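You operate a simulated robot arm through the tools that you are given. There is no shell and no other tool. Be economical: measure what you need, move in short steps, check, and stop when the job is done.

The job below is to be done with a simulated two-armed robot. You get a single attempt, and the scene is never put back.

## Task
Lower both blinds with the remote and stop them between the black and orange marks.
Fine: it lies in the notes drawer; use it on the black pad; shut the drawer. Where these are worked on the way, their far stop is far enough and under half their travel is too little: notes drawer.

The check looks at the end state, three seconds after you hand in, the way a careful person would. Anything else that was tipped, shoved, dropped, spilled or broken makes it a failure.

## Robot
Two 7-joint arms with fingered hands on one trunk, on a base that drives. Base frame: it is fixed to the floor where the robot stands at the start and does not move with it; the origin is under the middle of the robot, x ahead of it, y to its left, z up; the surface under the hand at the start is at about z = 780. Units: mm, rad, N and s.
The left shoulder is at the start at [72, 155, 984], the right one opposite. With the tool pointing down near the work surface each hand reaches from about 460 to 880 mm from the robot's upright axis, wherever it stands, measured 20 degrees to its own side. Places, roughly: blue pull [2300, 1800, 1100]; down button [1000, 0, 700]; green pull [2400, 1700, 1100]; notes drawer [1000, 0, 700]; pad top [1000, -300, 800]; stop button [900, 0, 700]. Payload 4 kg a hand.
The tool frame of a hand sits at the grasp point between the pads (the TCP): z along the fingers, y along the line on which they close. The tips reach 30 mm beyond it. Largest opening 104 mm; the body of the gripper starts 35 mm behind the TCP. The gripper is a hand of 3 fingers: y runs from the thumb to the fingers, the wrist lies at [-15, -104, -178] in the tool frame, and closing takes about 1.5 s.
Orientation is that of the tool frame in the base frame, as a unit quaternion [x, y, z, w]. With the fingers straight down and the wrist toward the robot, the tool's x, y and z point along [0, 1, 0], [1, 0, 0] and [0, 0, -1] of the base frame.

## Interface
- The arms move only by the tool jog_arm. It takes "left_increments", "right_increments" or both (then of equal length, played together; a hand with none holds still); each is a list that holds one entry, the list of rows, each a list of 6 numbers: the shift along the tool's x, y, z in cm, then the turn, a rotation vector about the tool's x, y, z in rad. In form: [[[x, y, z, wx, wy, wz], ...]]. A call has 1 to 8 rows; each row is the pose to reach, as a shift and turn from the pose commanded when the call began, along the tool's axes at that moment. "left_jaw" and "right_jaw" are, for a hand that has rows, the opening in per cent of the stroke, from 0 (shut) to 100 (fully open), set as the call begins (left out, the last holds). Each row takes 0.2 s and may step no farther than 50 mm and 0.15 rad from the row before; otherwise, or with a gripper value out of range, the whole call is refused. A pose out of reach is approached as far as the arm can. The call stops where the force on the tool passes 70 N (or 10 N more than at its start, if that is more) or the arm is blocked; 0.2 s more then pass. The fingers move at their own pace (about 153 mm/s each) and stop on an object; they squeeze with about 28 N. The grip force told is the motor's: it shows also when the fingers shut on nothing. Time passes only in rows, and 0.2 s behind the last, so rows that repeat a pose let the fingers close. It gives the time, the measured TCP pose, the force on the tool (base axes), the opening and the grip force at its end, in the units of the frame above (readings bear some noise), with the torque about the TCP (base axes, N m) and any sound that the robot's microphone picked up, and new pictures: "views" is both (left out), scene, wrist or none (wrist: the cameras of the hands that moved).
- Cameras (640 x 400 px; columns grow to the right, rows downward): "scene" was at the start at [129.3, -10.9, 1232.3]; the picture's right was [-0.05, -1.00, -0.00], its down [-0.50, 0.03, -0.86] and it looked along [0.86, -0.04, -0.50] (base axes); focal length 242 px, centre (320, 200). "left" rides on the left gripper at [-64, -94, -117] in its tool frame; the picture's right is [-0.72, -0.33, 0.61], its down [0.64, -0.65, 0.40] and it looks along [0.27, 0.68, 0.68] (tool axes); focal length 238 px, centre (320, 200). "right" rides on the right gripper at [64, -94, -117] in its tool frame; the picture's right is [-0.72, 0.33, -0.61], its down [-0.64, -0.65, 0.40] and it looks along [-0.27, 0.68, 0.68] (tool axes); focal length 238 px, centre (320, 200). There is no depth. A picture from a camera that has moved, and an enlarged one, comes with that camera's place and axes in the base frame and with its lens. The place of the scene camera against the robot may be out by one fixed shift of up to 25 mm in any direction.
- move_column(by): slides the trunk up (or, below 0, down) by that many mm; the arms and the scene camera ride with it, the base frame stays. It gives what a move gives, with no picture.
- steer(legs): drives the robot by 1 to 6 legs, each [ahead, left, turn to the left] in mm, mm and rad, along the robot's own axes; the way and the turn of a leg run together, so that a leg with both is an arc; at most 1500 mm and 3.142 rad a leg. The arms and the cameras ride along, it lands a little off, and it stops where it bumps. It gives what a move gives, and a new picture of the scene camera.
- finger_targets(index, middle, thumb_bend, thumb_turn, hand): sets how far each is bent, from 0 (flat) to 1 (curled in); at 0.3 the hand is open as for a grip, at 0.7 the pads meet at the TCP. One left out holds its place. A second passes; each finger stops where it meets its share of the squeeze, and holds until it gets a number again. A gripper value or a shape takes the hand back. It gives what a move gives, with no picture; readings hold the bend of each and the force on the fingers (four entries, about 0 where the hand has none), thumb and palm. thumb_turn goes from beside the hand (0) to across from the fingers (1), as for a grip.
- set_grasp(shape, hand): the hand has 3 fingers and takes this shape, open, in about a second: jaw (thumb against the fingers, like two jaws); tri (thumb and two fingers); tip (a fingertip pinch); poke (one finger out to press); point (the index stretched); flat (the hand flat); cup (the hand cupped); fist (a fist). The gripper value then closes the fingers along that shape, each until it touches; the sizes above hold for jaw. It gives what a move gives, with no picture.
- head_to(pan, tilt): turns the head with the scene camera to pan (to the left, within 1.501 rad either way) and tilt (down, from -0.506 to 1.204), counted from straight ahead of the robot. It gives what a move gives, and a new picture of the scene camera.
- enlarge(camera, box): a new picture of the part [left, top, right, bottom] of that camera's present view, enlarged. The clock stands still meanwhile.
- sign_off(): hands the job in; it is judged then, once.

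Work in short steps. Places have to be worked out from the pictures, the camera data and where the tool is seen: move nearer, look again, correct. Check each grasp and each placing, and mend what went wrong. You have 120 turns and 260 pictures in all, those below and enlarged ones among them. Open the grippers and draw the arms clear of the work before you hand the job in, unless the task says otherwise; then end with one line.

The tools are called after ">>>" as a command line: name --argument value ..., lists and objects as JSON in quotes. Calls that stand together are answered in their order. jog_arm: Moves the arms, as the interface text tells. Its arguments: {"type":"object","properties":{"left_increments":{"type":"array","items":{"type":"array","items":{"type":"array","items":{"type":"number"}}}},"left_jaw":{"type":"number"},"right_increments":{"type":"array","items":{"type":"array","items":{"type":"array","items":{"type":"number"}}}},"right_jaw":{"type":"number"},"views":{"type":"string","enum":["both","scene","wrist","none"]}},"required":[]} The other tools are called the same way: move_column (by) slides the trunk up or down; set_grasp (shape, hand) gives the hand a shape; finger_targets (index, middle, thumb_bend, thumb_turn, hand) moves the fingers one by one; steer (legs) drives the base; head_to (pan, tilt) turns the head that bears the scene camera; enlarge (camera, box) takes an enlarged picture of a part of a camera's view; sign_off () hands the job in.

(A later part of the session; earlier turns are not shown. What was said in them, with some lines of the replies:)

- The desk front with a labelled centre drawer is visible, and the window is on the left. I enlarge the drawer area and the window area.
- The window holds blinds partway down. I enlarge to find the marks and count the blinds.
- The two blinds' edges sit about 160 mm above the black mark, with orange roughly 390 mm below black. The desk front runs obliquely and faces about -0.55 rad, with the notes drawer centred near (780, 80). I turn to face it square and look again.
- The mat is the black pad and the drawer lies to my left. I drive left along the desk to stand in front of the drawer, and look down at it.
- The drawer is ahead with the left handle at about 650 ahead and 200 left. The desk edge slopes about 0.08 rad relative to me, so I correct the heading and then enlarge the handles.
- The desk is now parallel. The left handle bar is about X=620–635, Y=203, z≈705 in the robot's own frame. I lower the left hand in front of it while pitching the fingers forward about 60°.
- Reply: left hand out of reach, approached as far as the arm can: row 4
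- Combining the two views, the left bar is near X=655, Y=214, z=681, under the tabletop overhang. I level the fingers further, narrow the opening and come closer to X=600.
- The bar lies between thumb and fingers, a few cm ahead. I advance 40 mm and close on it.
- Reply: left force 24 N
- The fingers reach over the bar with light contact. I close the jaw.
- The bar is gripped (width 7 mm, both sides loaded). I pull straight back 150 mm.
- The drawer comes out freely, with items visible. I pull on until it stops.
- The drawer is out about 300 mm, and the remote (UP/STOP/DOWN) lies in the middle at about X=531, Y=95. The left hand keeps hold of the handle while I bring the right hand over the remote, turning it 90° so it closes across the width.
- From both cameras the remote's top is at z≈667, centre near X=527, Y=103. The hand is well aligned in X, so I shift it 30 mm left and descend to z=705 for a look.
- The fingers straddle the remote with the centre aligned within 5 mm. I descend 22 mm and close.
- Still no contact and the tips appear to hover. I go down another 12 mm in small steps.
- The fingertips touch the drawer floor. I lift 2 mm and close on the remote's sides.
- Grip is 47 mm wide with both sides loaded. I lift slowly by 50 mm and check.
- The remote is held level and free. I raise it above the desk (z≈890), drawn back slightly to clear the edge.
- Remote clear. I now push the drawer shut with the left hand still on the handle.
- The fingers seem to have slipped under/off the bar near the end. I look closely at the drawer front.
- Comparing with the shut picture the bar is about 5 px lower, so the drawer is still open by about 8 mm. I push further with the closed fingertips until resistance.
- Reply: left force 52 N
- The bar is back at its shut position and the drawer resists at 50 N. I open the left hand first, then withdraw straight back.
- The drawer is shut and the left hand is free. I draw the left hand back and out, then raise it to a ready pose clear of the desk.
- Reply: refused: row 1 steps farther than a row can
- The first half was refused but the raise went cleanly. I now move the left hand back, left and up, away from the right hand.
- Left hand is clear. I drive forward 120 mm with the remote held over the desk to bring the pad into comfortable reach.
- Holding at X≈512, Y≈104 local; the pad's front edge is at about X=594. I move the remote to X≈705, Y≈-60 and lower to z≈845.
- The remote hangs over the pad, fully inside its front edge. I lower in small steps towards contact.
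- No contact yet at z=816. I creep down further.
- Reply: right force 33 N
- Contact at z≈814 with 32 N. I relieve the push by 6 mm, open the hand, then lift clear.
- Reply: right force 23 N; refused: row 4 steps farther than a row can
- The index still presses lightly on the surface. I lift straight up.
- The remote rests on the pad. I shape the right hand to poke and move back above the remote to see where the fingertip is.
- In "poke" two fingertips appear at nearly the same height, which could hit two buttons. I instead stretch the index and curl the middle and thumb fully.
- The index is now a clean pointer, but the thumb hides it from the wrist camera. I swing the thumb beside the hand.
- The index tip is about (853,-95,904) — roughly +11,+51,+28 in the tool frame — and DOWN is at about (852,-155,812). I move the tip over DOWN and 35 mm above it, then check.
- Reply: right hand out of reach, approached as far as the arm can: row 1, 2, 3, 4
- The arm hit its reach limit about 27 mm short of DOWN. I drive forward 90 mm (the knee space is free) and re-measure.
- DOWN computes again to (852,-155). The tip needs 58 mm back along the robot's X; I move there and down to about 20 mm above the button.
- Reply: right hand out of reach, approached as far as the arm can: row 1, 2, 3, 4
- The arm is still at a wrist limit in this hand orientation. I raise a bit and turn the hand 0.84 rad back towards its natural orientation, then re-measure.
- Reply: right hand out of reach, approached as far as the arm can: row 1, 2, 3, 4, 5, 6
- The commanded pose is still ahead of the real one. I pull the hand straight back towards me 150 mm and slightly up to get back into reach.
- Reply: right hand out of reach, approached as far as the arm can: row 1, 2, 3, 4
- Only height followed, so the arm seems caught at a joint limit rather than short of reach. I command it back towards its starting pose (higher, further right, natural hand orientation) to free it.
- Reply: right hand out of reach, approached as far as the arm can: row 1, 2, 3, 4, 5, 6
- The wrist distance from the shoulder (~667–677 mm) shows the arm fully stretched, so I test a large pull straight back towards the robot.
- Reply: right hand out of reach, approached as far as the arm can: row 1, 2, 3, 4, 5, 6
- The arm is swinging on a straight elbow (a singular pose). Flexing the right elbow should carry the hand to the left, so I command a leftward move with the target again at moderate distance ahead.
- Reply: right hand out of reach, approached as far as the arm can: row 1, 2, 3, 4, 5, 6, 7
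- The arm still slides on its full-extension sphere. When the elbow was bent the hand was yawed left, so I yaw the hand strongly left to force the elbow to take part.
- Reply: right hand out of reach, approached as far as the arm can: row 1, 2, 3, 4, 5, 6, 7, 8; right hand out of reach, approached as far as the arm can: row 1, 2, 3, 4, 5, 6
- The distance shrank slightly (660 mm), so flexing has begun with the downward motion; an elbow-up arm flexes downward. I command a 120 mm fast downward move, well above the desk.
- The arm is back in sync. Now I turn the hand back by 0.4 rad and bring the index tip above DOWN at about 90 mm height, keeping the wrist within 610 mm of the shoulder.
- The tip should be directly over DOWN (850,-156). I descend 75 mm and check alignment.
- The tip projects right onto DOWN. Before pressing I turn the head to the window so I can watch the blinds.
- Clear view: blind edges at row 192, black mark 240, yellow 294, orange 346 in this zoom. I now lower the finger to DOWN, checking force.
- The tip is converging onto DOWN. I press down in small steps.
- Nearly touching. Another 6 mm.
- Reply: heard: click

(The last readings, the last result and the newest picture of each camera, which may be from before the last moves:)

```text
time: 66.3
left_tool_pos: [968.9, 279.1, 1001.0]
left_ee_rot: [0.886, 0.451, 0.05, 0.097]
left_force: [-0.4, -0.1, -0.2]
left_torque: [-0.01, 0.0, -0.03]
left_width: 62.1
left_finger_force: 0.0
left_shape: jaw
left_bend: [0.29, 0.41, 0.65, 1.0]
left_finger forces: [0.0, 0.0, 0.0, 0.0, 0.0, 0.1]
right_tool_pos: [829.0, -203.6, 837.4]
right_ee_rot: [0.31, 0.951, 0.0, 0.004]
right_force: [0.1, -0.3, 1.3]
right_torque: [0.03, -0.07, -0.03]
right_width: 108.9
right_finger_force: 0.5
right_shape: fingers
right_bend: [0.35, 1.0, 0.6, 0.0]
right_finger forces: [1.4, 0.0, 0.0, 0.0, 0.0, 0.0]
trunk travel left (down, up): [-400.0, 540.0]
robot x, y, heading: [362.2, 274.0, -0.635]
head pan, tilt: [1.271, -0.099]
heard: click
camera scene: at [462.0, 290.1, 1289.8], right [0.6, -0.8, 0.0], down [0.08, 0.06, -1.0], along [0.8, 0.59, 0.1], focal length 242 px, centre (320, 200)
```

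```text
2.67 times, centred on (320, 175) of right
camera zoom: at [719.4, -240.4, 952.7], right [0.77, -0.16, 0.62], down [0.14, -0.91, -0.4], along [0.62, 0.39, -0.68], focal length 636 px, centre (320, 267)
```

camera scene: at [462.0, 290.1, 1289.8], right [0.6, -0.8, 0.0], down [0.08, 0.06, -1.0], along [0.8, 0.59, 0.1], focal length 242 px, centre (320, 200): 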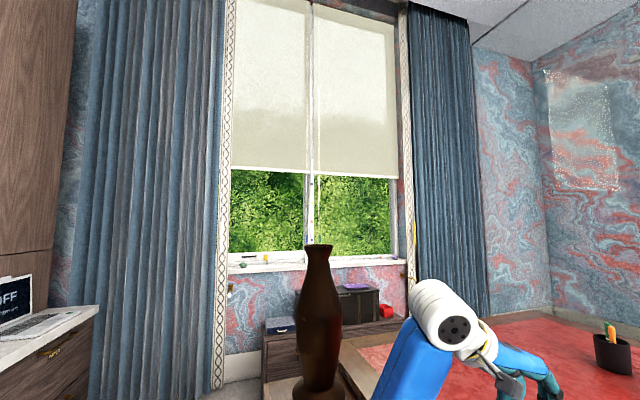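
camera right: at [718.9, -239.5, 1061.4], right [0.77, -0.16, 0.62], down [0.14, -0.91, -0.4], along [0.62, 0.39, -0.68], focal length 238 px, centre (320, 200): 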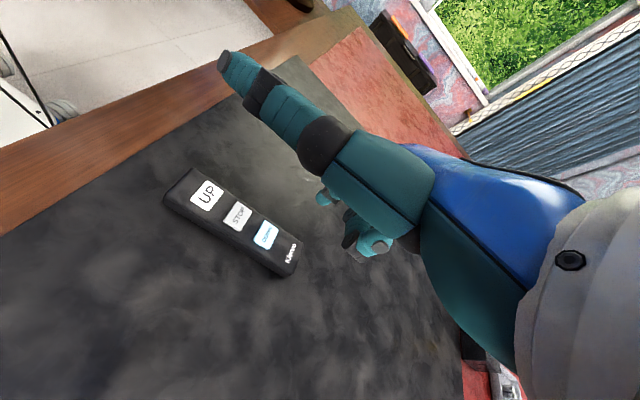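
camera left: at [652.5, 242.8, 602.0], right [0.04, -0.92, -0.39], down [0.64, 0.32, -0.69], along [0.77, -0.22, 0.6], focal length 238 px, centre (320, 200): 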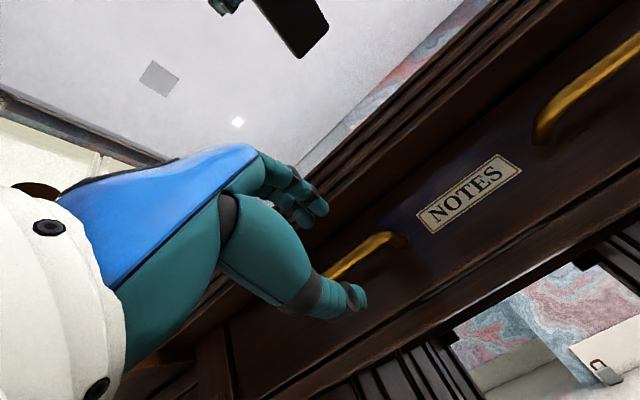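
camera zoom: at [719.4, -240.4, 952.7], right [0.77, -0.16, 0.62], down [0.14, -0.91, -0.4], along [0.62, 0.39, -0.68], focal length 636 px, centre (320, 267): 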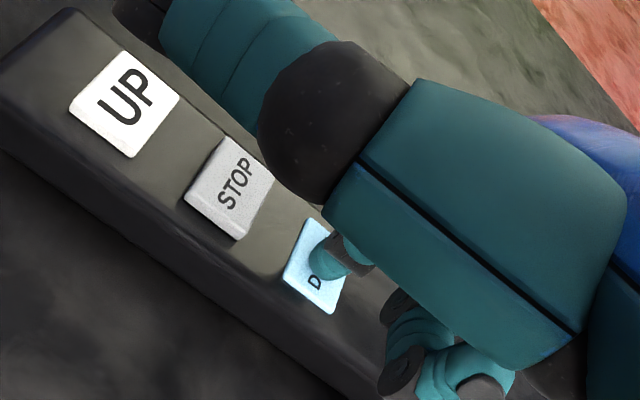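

Click heard and the blinds are moving. I check the exact edge position while the clock stands still.

>>> enlarge --camera "scene" --box '[208, 100, 432, 240]'

```text
2.86 times, centred on (320, 170) of scene
camera zoom: at [462.0, 290.1, 1289.8], right [0.6, -0.8, 0.0], down [0.08, 0.06, -1.0], along [0.8, 0.59, 0.1], focal length 693 px, centre (320, 286)
```

zoom: 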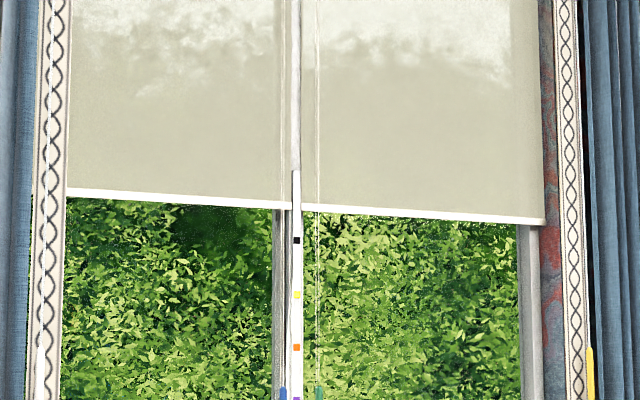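

The edges moved 12 px in under 0.6 s, so I have about 3 s to reach the yellow mark. I lift and shift the finger 39 mm back over STOP.

>>> jog_arm --right_increments '[[[0, 0, -1.3, 0, 0, 0], [3.9, 0, -1.3, 0, 0, 0]]]' --views "none"

>>> enlarge --camera "scene" --box '[208, 100, 432, 240]'

>>> enlarge --camera "right" --box '[200, 100, 440, 250]'

```text
time: 66.9
left_tool_pos: [968.2, 279.2, 1001.6]
left_ee_rot: [0.886, 0.451, 0.049, 0.098]
left_force: [-0.1, -0.1, 0.3]
left_torque: [-0.03, -0.01, -0.05]
left_width: 62.3
left_finger_force: 0.0
left_shape: jaw
left_bend: [0.29, 0.41, 0.65, 1.0]
left_finger forces: [0.1, 0.1, 0.0, 0.0, 0.0, 0.1]
right_tool_pos: [796.4, -178.4, 849.4]
right_ee_rot: [0.31, 0.951, -0.001, 0.004]
right_force: [-1.1, 0.7, 0.2]
right_torque: [0.01, -0.02, 0.03]
right_width: 108.6
right_finger_force: 0.1
right_shape: fingers
right_bend: [0.35, 1.0, 0.6, 0.0]
right_finger forces: [0.0, 0.1, 0.0, 0.0, 0.0, 0.1]
trunk travel left (down, up): [-400.0, 540.0]
robot x, y, heading: [362.8, 273.9, -0.628]
head pan, tilt: [1.271, -0.099]
```

```text
2.86 times, centred on (320, 170) of scene
camera zoom: at [460.5, 289.9, 1290.0], right [0.6, -0.8, 0.0], down [0.08, 0.06, -1.0], along [0.8, 0.59, 0.1], focal length 693 px, centre (320, 286)
```

zoom: 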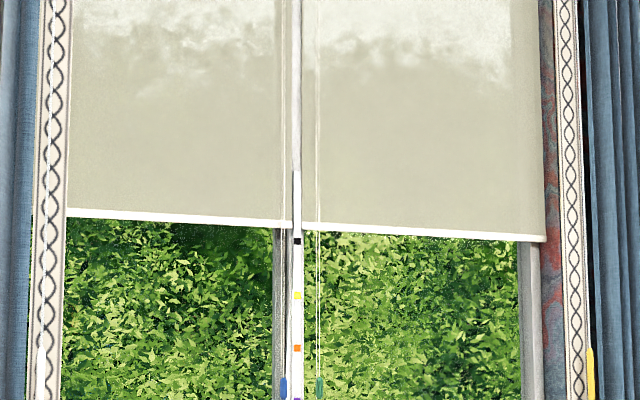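

```text
2.67 times, centred on (320, 175) of right
camera zoom: at [686.4, -215.7, 965.1], right [0.77, -0.16, 0.62], down [0.14, -0.91, -0.4], along [0.62, 0.39, -0.68], focal length 636 px, centre (320, 267)
```

zoom: 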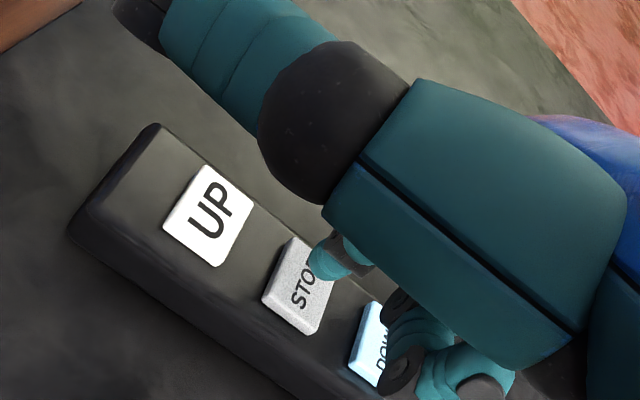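

The edges run at about 37 px/s and the tip is over STOP. I wait four rows, then press, which should stop them near the yellow mark.

>>> jog_arm --right_increments '[[[0, 0, 0, 0, 0, 0], [0, 0, 0, 0, 0, 0], [0, 0, 0.2, 0, 0, 0], [0, 0, 0.4, 0, 0, 0], [0, 0, 1.1, 0, 0, 0], [0, 0, 1.6, 0, 0, 0], [0, 0, 1.7, 0, 0, 0]]]' --views "none"

>>> enlarge --camera "scene" --box '[208, 100, 432, 240]'

```text
time: 68.5
left_tool_pos: [966.8, 279.8, 1000.7]
left_ee_rot: [0.886, 0.451, 0.05, 0.098]
left_force: [-0.5, -0.1, 0.1]
left_torque: [0.0, -0.02, -0.03]
left_width: 62.4
left_finger_force: 0.0
left_shape: jaw
left_bend: [0.29, 0.41, 0.65, 1.0]
left_finger forces: [0.0, 0.0, 0.0, 0.0, 0.0, 0.0]
right_tool_pos: [797.7, -178.7, 832.9]
right_ee_rot: [0.31, 0.951, -0.001, 0.004]
right_force: [-0.9, -1.4, 4.7]
right_torque: [0.25, -0.18, 0.0]
right_width: 109.2
right_finger_force: 2.5
right_shape: fingers
right_bend: [0.34, 1.0, 0.6, 0.0]
right_finger forces: [5.7, 0.0, 0.0, 0.0, 0.0, 0.0]
trunk travel left (down, up): [-400.0, 540.0]
robot x, y, heading: [364.0, 273.6, -0.625]
head pan, tilt: [1.271, -0.099]
heard: click
```

```text
2.86 times, centred on (320, 170) of scene
camera zoom: at [461.1, 290.5, 1290.0], right [0.6, -0.8, 0.0], down [0.08, 0.06, -1.0], along [0.8, 0.59, 0.1], focal length 693 px, centre (320, 286)
```

zoom: 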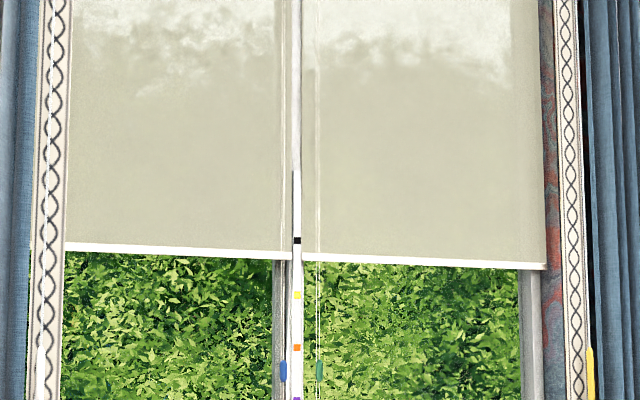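

Click heard; the edges are at about row 258, just below black (240) and above orange (348). I lift off and check whether they have stopped.

>>> jog_arm --right_increments '[[[0, 0, -1, 0, 0, 0], [0, 0, -2.5, 0, 0, 0], [0, 0, -2.5, 0, 0, 0]]]' --views "none"

>>> enlarge --camera "scene" --box '[280, 150, 344, 230]'

```text
time: 69.3
left_tool_pos: [968.6, 279.4, 1000.4]
left_ee_rot: [0.886, 0.451, 0.049, 0.096]
left_force: [-0.1, 0.5, 0.3]
left_torque: [-0.02, -0.01, 0.0]
left_width: 62.0
left_finger_force: 0.2
left_shape: jaw
left_bend: [0.29, 0.41, 0.65, 1.0]
left_finger forces: [0.0, 0.0, 0.0, 0.1, 0.1, 0.0]
right_tool_pos: [797.6, -178.7, 856.7]
right_ee_rot: [0.311, 0.95, -0.001, 0.003]
right_force: [0.1, -0.2, -0.1]
right_torque: [-0.02, 0.0, -0.04]
right_width: 108.9
right_finger_force: 0.1
right_shape: fingers
right_bend: [0.35, 1.0, 0.6, 0.0]
right_finger forces: [0.0, 0.1, 0.0, 0.0, 0.0, 0.0]
trunk travel left (down, up): [-400.0, 540.0]
robot x, y, heading: [365.1, 275.8, -0.63]
head pan, tilt: [1.271, -0.099]
```

```text
5.00 times, centred on (312, 190) of scene
camera zoom: at [462.2, 289.8, 1289.7], right [0.6, -0.8, 0.0], down [0.08, 0.06, -1.0], along [0.8, 0.59, 0.1], focal length 1212 px, centre (360, 250)
```

zoom: 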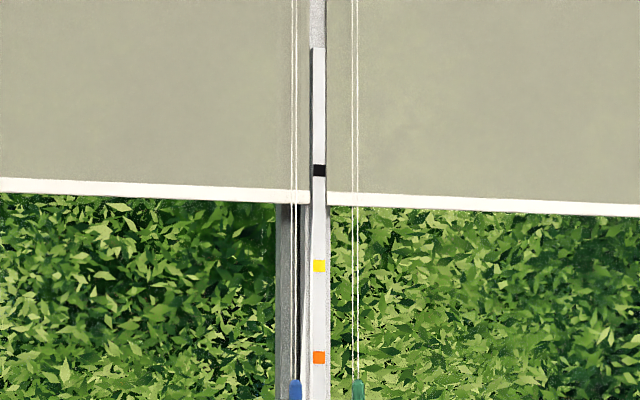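

The blinds have stopped (unchanged since the press), edges clearly between black and orange, about 65 mm below black. I raise the right hand, open it, and draw back.

>>> jog_arm --right_increments '[[[0, 0, -4, 0, 0, 0], [0, 0, -8, 0, 0, 0], [0, 0, -12, 0, 0, 0], [2, 0, -15, 0, 0, 0], [5, 0, -15, 0, 0, 0]]]' --right_jaw 100 --views "none"

>>> steer --legs '[[-180, 0, 0]]'

>>> head_to --pan 0.0 --tilt 0.8

>>> set_grasp --hand "right" --shape "jaw"

>>> set_grasp --hand "left" --shape "jaw"

>>> enlarge --camera "scene" --box '[160, 60, 480, 260]'

```text
time: 70.5
left_tool_pos: [967.1, 279.4, 1001.6]
left_ee_rot: [0.886, 0.451, 0.049, 0.096]
left_force: [-0.3, -0.3, 0.6]
left_torque: [0.01, -0.01, 0.0]
left_width: 62.0
left_finger_force: 0.0
left_shape: jaw
left_bend: [0.29, 0.41, 0.65, 1.0]
left_finger forces: [0.1, 0.0, 0.0, 0.1, 0.1, 0.1]
right_tool_pos: [755.4, -150.9, 1007.1]
right_ee_rot: [0.309, 0.951, -0.001, 0.003]
right_force: [-0.1, 0.6, -0.3]
right_torque: [-0.02, 0.0, 0.0]
right_width: 0.0
right_finger_force: 0.2
right_shape: poke
right_bend: [0.7, 0.7, 1.0, 1.0]
right_finger forces: [0.0, 0.0, 0.0, 0.0, 0.2, 0.0]
trunk travel left (down, up): [-400.0, 540.0]
robot x, y, heading: [364.0, 274.5, -0.629]
head pan, tilt: [1.271, -0.099]
```

```text
time: 72.0
left_tool_pos: [823.6, 386.2, 1000.0]
left_ee_rot: [0.885, 0.453, 0.05, 0.097]
left_force: [0.2, 1.2, 0.2]
left_torque: [0.03, -0.03, 0.01]
left_width: 62.3
left_finger_force: 0.0
left_shape: jaw
left_bend: [0.29, 0.41, 0.65, 1.0]
left_finger forces: [0.0, 0.0, 0.0, 0.1, 0.0, 0.0]
right_tool_pos: [612.8, -43.7, 1007.8]
right_ee_rot: [0.308, 0.951, -0.001, 0.004]
right_force: [-0.1, 0.5, -0.3]
right_torque: [-0.04, -0.01, 0.0]
right_width: 0.0
right_finger_force: 0.1
right_shape: poke
right_bend: [0.7, 0.7, 1.0, 1.0]
right_finger forces: [0.1, 0.1, 0.1, 0.0, 0.0, 0.0]
trunk travel left (down, up): [-400.0, 540.0]
robot x, y, heading: [217.6, 381.2, -0.622]
head pan, tilt: [1.271, -0.099]
camera scene: at [317.0, 395.6, 1289.8], right [0.6, -0.8, 0.0], down [0.08, 0.06, -1.0], along [0.8, 0.6, 0.1], focal length 242 px, centre (320, 200)
```

scene: 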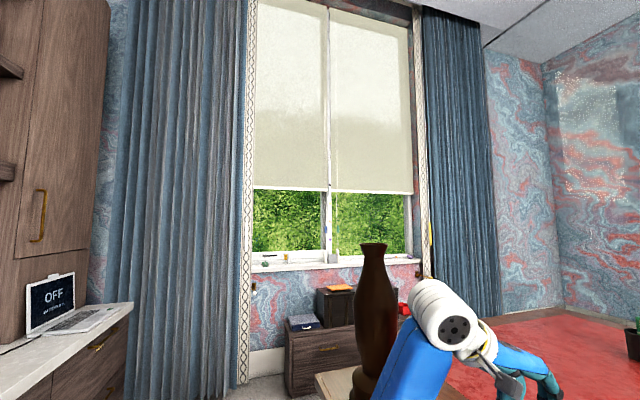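

```text
time: 73.5
left_tool_pos: [821.3, 387.2, 1001.7]
left_ee_rot: [0.885, 0.453, 0.05, 0.097]
left_force: [0.0, -0.2, -0.3]
left_torque: [0.0, 0.01, -0.02]
left_width: 62.2
left_finger_force: 0.1
left_shape: jaw
left_bend: [0.29, 0.41, 0.65, 1.0]
left_finger forces: [0.0, 0.1, 0.0, 0.0, 0.0, 0.0]
right_tool_pos: [611.8, -42.3, 1008.4]
right_ee_rot: [0.308, 0.951, -0.001, 0.005]
right_force: [-0.5, 0.1, 0.2]
right_torque: [0.02, 0.0, 0.02]
right_width: 0.1
right_finger_force: 0.1
right_shape: poke
right_bend: [0.7, 0.7, 1.0, 1.0]
right_finger forces: [0.1, 0.0, 0.1, 0.1, 0.1, 0.0]
trunk travel left (down, up): [-400.0, 540.0]
robot x, y, heading: [218.0, 378.9, -0.622]
head pan, tilt: [0.0, 0.799]
camera scene: at [312.7, 296.1, 1208.8], right [-0.59, -0.81, 0.0], down [-0.58, 0.42, -0.7], along [0.56, -0.41, -0.72], focal length 242 px, centre (320, 200)
```

scene: 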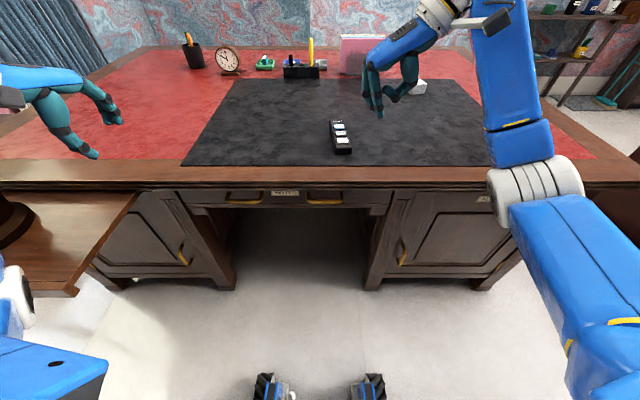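

```text
time: 74.4
left_tool_pos: [822.6, 386.5, 1002.8]
left_ee_rot: [0.885, 0.452, 0.05, 0.098]
left_force: [-0.1, 0.4, -0.7]
left_torque: [0.01, -0.02, -0.01]
left_width: 62.1
left_finger_force: 0.2
left_shape: jaw
left_bend: [0.29, 0.41, 0.65, 1.0]
left_finger forces: [0.0, 0.0, 0.1, 0.0, 0.0, 0.0]
right_tool_pos: [612.0, -41.1, 1007.8]
right_ee_rot: [0.309, 0.951, -0.002, 0.005]
right_force: [0.1, -0.5, 0.2]
right_torque: [-0.01, 0.01, 0.01]
right_width: 104.0
right_finger_force: 0.0
right_shape: jaw
right_bend: [0.3, 0.3, 0.3, 0.98]
right_finger forces: [0.1, 0.0, 0.0, 0.0, 0.1, 0.0]
trunk travel left (down, up): [-400.0, 540.0]
robot x, y, heading: [216.7, 379.5, -0.625]
head pan, tilt: [0.0, 0.799]
```

```text
time: 75.3
left_tool_pos: [821.6, 386.8, 1001.2]
left_ee_rot: [0.885, 0.453, 0.05, 0.098]
left_force: [0.4, 0.0, 0.2]
left_torque: [-0.01, -0.04, 0.01]
left_width: 103.6
left_finger_force: 0.0
left_shape: jaw
left_bend: [0.3, 0.3, 0.3, 0.98]
left_finger forces: [0.1, 0.1, 0.1, 0.1, 0.1, 0.1]
right_tool_pos: [611.1, -42.9, 1007.5]
right_ee_rot: [0.308, 0.951, -0.001, 0.005]
right_force: [0.2, 0.0, 0.0]
right_torque: [0.0, 0.03, -0.01]
right_width: 104.0
right_finger_force: 0.0
right_shape: jaw
right_bend: [0.3, 0.3, 0.3, 0.98]
right_finger forces: [0.1, 0.0, 0.0, 0.0, 0.0, 0.1]
trunk travel left (down, up): [-400.0, 540.0]
robot x, y, heading: [218.0, 379.2, -0.627]
head pan, tilt: [0.0, 0.799]
```

```text
2.00 times, centred on (320, 160) of scene
camera zoom: at [312.6, 296.1, 1208.8], right [-0.59, -0.81, 0.0], down [-0.58, 0.42, -0.7], along [0.56, -0.41, -0.72], focal length 485 px, centre (320, 280)
```

zoom: 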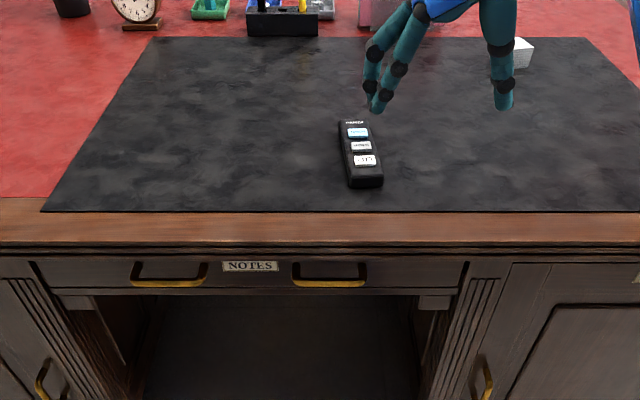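

The drawer is shut, the remote lies on the pad, the blinds are stopped between the marks and both hands are open and clear. I hand in.

>>> sign_off

```text
The job is handed in.
```

Both blinds are lowered and stopped between the black and orange marks, roughly 65 mm below black. The remote is on the black pad, the notes drawer is shut, and both hands are open and clear of the desk.
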